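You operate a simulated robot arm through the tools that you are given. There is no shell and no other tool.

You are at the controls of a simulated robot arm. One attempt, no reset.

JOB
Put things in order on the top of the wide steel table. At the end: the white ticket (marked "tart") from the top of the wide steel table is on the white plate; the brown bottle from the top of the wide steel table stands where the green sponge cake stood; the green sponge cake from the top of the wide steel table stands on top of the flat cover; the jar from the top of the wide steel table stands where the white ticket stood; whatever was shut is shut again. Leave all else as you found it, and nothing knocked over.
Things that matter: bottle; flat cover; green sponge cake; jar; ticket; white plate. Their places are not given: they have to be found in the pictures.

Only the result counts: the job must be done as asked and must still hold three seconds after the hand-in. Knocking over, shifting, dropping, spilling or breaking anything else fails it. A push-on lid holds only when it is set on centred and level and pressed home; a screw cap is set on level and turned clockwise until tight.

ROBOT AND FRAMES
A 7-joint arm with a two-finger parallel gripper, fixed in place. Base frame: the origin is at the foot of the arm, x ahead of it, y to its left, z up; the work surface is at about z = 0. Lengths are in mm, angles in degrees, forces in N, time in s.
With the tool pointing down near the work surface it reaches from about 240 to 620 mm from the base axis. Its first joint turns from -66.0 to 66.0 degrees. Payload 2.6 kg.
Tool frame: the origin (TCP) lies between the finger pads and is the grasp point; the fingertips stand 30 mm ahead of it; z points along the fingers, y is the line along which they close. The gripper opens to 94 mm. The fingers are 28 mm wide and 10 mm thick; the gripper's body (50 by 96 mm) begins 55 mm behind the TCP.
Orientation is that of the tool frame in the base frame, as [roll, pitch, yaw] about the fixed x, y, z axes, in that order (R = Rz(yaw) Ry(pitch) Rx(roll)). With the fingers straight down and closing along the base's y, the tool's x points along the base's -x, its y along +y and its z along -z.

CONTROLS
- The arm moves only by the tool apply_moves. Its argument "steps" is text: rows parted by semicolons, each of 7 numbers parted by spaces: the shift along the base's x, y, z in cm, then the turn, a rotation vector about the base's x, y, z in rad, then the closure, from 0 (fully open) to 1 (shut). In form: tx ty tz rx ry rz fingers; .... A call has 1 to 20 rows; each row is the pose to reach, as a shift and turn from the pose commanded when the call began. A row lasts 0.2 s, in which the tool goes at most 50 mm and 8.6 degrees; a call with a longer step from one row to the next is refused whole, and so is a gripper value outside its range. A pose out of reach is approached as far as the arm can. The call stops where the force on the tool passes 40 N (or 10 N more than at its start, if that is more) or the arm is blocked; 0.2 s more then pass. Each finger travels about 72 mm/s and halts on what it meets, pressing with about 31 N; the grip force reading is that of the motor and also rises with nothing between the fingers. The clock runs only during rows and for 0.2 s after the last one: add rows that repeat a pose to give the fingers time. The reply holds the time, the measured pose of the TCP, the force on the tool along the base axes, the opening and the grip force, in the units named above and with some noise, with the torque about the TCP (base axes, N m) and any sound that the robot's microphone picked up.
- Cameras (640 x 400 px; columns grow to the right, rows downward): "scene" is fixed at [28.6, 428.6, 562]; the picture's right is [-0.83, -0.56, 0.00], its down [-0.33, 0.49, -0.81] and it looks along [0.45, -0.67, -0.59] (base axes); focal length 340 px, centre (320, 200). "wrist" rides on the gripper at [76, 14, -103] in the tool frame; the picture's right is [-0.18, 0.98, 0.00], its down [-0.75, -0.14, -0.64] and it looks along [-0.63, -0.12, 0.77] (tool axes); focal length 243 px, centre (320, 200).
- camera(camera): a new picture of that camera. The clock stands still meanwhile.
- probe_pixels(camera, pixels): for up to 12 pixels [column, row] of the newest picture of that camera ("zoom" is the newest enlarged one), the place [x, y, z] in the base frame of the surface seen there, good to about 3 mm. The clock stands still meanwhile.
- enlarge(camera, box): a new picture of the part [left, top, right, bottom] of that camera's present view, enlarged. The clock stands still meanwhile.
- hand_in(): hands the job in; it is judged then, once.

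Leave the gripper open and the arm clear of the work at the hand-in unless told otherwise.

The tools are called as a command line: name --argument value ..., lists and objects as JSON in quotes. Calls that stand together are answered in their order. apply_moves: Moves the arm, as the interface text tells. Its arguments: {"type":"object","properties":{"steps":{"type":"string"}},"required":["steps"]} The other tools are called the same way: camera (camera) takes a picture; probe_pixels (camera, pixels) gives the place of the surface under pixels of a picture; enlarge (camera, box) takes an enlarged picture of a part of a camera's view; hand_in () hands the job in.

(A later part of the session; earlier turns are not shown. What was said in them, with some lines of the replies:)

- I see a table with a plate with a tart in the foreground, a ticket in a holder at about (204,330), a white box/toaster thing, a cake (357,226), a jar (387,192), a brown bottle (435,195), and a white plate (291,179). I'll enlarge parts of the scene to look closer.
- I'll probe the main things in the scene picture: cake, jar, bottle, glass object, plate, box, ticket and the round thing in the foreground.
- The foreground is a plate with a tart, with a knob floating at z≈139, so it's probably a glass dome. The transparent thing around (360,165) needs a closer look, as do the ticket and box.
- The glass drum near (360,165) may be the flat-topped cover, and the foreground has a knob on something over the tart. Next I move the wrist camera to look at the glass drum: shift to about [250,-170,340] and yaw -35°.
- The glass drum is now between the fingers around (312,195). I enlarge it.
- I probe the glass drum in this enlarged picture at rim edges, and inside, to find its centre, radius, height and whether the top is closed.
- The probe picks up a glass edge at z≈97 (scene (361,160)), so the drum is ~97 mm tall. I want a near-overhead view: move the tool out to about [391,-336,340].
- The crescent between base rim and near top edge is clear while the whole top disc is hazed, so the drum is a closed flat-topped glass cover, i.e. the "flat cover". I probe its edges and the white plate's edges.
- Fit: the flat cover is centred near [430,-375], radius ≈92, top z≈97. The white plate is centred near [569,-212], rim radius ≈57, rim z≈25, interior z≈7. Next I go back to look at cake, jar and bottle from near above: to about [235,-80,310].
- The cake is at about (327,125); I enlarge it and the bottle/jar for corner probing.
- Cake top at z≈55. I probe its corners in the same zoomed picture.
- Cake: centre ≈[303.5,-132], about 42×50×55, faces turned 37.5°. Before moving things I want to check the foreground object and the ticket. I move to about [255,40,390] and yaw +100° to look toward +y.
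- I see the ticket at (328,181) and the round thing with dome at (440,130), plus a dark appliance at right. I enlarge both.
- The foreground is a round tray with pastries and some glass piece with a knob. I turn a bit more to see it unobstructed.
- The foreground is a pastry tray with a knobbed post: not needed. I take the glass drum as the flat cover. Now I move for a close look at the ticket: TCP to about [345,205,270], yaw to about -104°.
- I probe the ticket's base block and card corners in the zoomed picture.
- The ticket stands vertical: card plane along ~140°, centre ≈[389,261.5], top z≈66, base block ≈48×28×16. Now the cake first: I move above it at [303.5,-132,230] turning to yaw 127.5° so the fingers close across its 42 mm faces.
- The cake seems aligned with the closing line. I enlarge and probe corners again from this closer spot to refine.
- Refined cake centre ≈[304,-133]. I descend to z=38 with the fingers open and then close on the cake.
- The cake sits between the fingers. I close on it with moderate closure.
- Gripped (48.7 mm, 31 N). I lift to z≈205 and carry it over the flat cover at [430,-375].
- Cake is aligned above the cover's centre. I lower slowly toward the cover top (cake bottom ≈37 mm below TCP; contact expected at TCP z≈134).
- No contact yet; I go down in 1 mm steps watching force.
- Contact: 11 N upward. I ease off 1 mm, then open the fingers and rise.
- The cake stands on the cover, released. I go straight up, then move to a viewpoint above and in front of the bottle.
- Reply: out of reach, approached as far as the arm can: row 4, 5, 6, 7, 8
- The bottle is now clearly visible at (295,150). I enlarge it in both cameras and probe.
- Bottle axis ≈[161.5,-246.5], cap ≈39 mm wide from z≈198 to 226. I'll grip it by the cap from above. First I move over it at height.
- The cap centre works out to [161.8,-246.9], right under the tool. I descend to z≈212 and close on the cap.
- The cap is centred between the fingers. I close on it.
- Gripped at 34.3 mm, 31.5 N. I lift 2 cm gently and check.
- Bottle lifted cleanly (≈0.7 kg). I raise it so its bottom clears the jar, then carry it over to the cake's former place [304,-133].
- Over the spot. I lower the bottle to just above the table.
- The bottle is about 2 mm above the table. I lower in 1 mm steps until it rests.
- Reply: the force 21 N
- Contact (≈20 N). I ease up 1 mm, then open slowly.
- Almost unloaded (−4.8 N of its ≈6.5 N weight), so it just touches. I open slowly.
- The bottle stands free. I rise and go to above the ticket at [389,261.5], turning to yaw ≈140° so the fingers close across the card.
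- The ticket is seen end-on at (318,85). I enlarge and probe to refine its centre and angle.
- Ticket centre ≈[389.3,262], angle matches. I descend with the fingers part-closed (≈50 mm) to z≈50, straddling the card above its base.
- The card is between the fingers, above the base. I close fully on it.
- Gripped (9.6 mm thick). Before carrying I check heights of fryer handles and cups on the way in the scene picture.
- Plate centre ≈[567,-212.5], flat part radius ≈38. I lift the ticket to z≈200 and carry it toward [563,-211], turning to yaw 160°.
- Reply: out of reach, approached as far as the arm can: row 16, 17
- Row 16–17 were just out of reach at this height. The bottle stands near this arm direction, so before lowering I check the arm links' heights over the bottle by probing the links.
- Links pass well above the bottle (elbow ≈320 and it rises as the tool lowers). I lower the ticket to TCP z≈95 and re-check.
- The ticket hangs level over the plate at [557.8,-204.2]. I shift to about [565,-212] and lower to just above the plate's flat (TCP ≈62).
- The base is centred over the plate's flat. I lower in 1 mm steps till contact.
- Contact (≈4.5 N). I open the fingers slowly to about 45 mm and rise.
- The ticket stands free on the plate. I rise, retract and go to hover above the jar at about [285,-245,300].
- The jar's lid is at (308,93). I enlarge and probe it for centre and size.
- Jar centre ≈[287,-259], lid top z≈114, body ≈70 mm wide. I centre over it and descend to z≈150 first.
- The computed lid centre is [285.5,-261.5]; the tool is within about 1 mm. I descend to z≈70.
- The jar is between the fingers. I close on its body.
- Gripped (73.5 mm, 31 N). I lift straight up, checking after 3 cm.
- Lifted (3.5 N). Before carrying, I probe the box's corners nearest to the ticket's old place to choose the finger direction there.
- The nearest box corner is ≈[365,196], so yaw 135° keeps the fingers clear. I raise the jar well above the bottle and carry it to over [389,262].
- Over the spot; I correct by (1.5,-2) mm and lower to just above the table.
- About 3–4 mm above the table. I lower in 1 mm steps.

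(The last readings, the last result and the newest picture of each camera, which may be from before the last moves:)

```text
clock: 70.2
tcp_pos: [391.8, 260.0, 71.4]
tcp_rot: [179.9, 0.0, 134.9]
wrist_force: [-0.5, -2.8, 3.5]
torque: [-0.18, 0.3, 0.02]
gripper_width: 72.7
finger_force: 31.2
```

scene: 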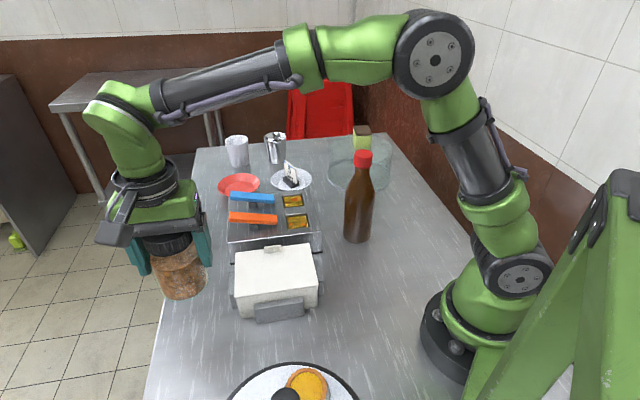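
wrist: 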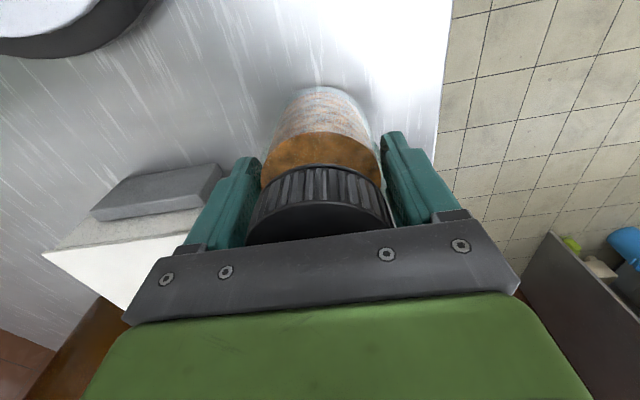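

Contact (force went from −3 to +3.5 N). I open slowly to ≈85 mm.

apply_moves --steps "0 0 0 0 0 0 0.24; 0 0 0 0 0 0 0.2; 0 0 0 0 0 0 0.16; 0 0 0 0 0 0 0.12; 0 0 0 0 0 0 0.08; 0 0 0 0 0 0 0.08"

camera --camera "wrist"

enlarge --camera "scene" --box '[140, 230, 300, 390]'

```text
clock: 71.6
tcp_pos: [391.7, 260.9, 71.8]
tcp_rot: [-180.0, 0.1, 134.9]
wrist_force: [0.0, 0.0, -0.1]
torque: [-0.02, 0.0, 0.02]
gripper_width: 86.3
finger_force: 0.0
```

```text
taken
```

wrist: 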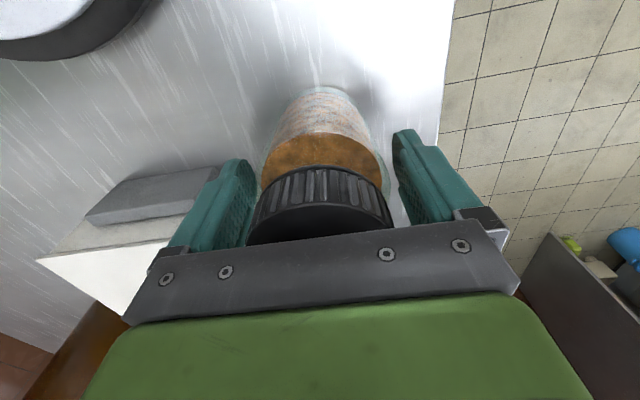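

```text
2.50 times, centred on (220, 310) of scene
```

zoom: 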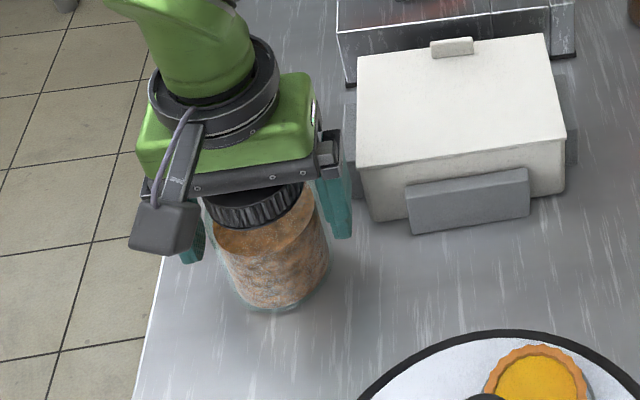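

Released. The left finger is close to the glass, so I open fully (room is sufficient) and rise straight up.

apply_moves --steps "0 0 0 0 0 0 0; 0 0 0 0 0 0 0; 0 0 2 0 0 0 0; 0 0 5 0 0 0 0; 0 0 9 0 0 0 0; 0 0 13.5 0 0 0 0; 0 0 18 0 0 0 0; 0 0 22 0 0 0 0; 0 0 22 0 0 0 0"

camera --camera "wrist"

camera --camera "scene"

```text
clock: 73.6
tcp_pos: [390.8, 261.2, 294.1]
tcp_rot: [-180.0, -0.1, 135.0]
wrist_force: [-0.5, 0.2, -0.1]
torque: [-0.02, 0.0, 0.03]
gripper_width: 94.2
finger_force: 0.1
```

```text
taken
```

wrist: 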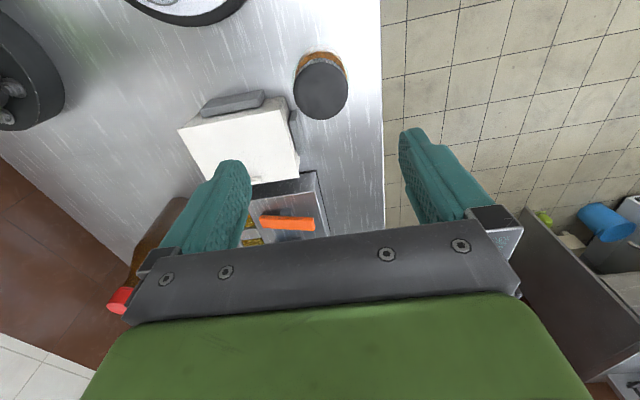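

```text
taken
```

scene: 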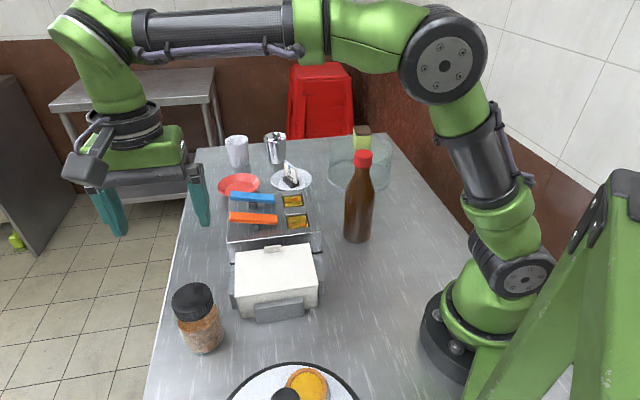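

The jar stands. I verify its position, and compare the box and other things with the initial pictures.

enlarge --camera "wrist" --box '[270, 40, 370, 140]'

probe_pixels --camera "zoom" --pixels '[[325, 215], [235, 215], [415, 215], [325, 120], [325, 310], [260, 150], [390, 280], [260, 280], [390, 150], [325, 85], [325, 60], [225, 120]]'

enlarge --camera "scene" --box '[180, 240, 340, 370]'

enlarge --camera "scene" --box '[210, 120, 410, 250]'

```text
4.00 times, centred on (320, 90) of wrist
```

zoom: 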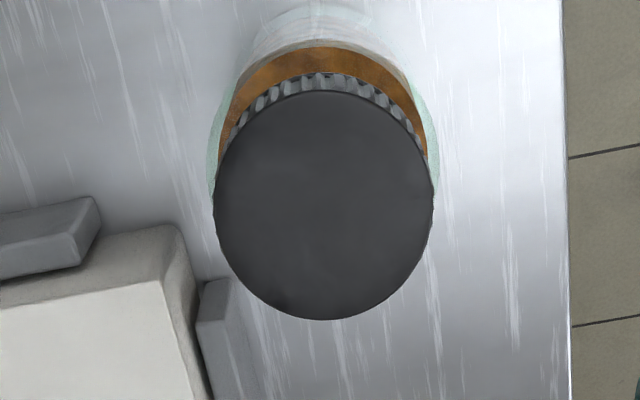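

```text
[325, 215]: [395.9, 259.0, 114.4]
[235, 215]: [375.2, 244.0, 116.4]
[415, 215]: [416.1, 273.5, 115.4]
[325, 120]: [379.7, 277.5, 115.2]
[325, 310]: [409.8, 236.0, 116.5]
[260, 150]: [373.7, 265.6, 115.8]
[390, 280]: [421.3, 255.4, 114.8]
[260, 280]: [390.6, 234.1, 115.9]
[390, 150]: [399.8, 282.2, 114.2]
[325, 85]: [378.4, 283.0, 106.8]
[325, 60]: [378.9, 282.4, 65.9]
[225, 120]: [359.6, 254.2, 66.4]
```

```text
3.08 times, centred on (260, 305) of scene
```

zoom: 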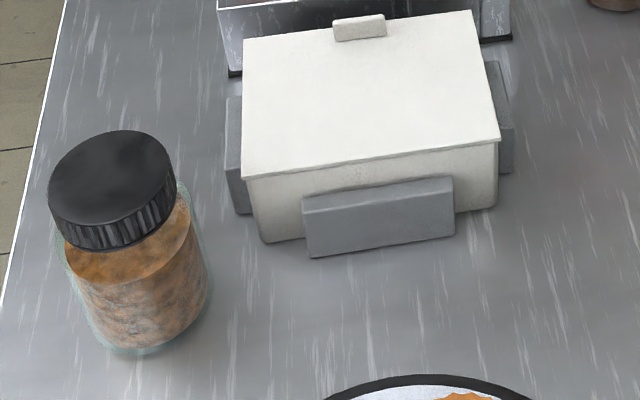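

```text
3.08 times, centred on (310, 185) of scene
```

zoom: 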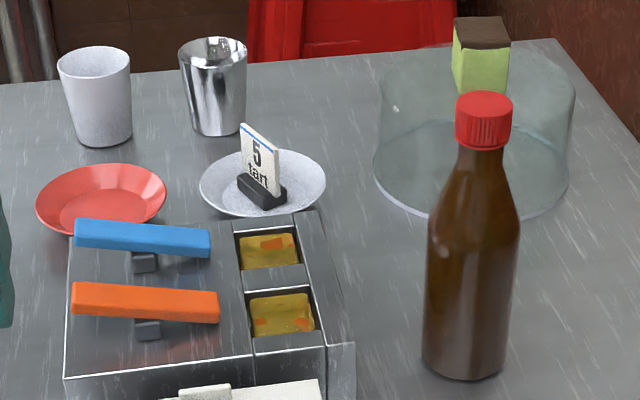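

Everything else looks unchanged: box in the same place, ticket upright on the white plate, cake on the cover. The jar's centre reads ≈[394,260.5], within about 5 mm of the ticket's old centre. I check the bottle's, cake's and ticket's positions by probing.

camera --camera "scene"

probe_pixels --camera "scene" --pixels '[[358, 225], [347, 225], [369, 225], [364, 152], [358, 238], [361, 128], [361, 142], [290, 185], [293, 172], [200, 335], [202, 348], [192, 293]]'

```text
taken
```

scene: 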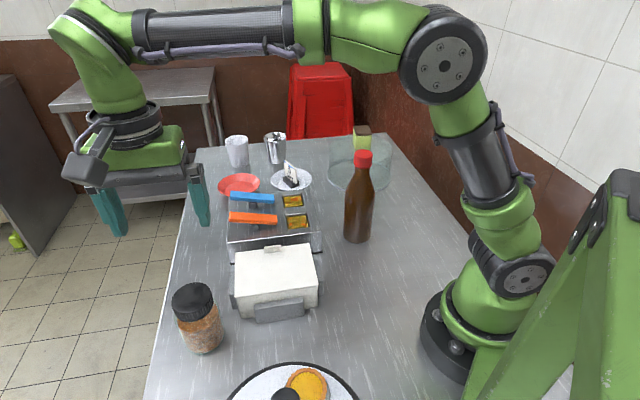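

```text
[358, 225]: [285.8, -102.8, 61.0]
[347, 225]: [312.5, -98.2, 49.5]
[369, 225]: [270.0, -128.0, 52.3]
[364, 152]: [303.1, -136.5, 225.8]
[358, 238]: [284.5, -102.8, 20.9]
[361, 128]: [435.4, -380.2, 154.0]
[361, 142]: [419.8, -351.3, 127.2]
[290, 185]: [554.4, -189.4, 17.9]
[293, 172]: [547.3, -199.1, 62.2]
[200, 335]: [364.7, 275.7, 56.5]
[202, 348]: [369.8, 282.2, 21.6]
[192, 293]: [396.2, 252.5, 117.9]
```

Bottle axis ≈[302,-134], cake on the cover at ≈[432,-378] with top z≈154, ticket upright on the plate: all as asked. I retreat the open gripper to a clear spot higher up and let things settle.

apply_moves --steps "-1 -3 1 0 0 0 0; -2 -7 2 0 0 0 0; -3 -11 3 0 0 0 0; -4 -15 4 0 0 0 0; -4 -15 4 0 0 0 0; -4 -15 4 0 0 0 0"

camera --camera "scene"

```text
clock: 75.0
tcp_pos: [350.4, 110.0, 331.3]
tcp_rot: [-179.9, -0.1, 134.8]
wrist_force: [0.0, -0.8, -0.3]
torque: [0.01, 0.03, 0.0]
gripper_width: 94.1
finger_force: 0.0
```

```text
taken
```

scene: 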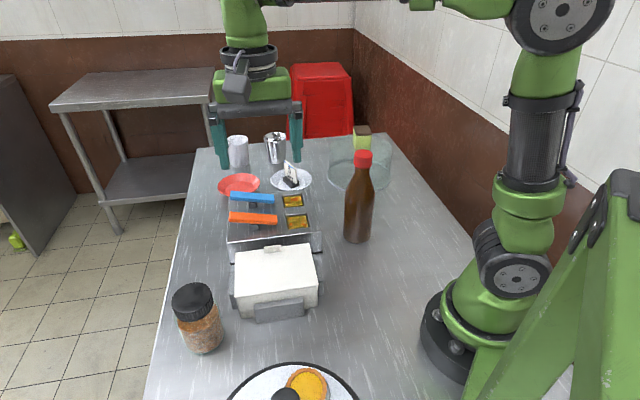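

All four items are in place and everything else looks as I found it. The gripper is open and clear, so I hand the job in.

hand_in

```text
The job is handed in.
```

The job is handed in. All four items are where you asked, nothing was knocked over, and I opened nothing, so everything that was shut stayed shut. I don't have the judging result.

| Item | Where it is now | Check |
|---|---|---|
| White ticket ("tart") | On the white plate | Upright on the flat part, about [565, -211] |
| Brown bottle | Where the cake stood | About [302, -134]; the cake's centre was about [304, -133] |
| Green sponge cake | On top of the flat cover | About [432, -378], standing level |
| Jar | Where the ticket stood | About 5 mm from the ticket's old centre |

- **Flat cover:** I took this to be the clear glass drum near the back of the table. Its top is closed and flat, about 97 mm high. The other candidates were the knobbed glass over the pastry tray and the white box's lid. If you meant one of those, the cake is in the wrong place.
- **Jar:** I left the 5 mm offset as it was, rather than risk handling the jar again.
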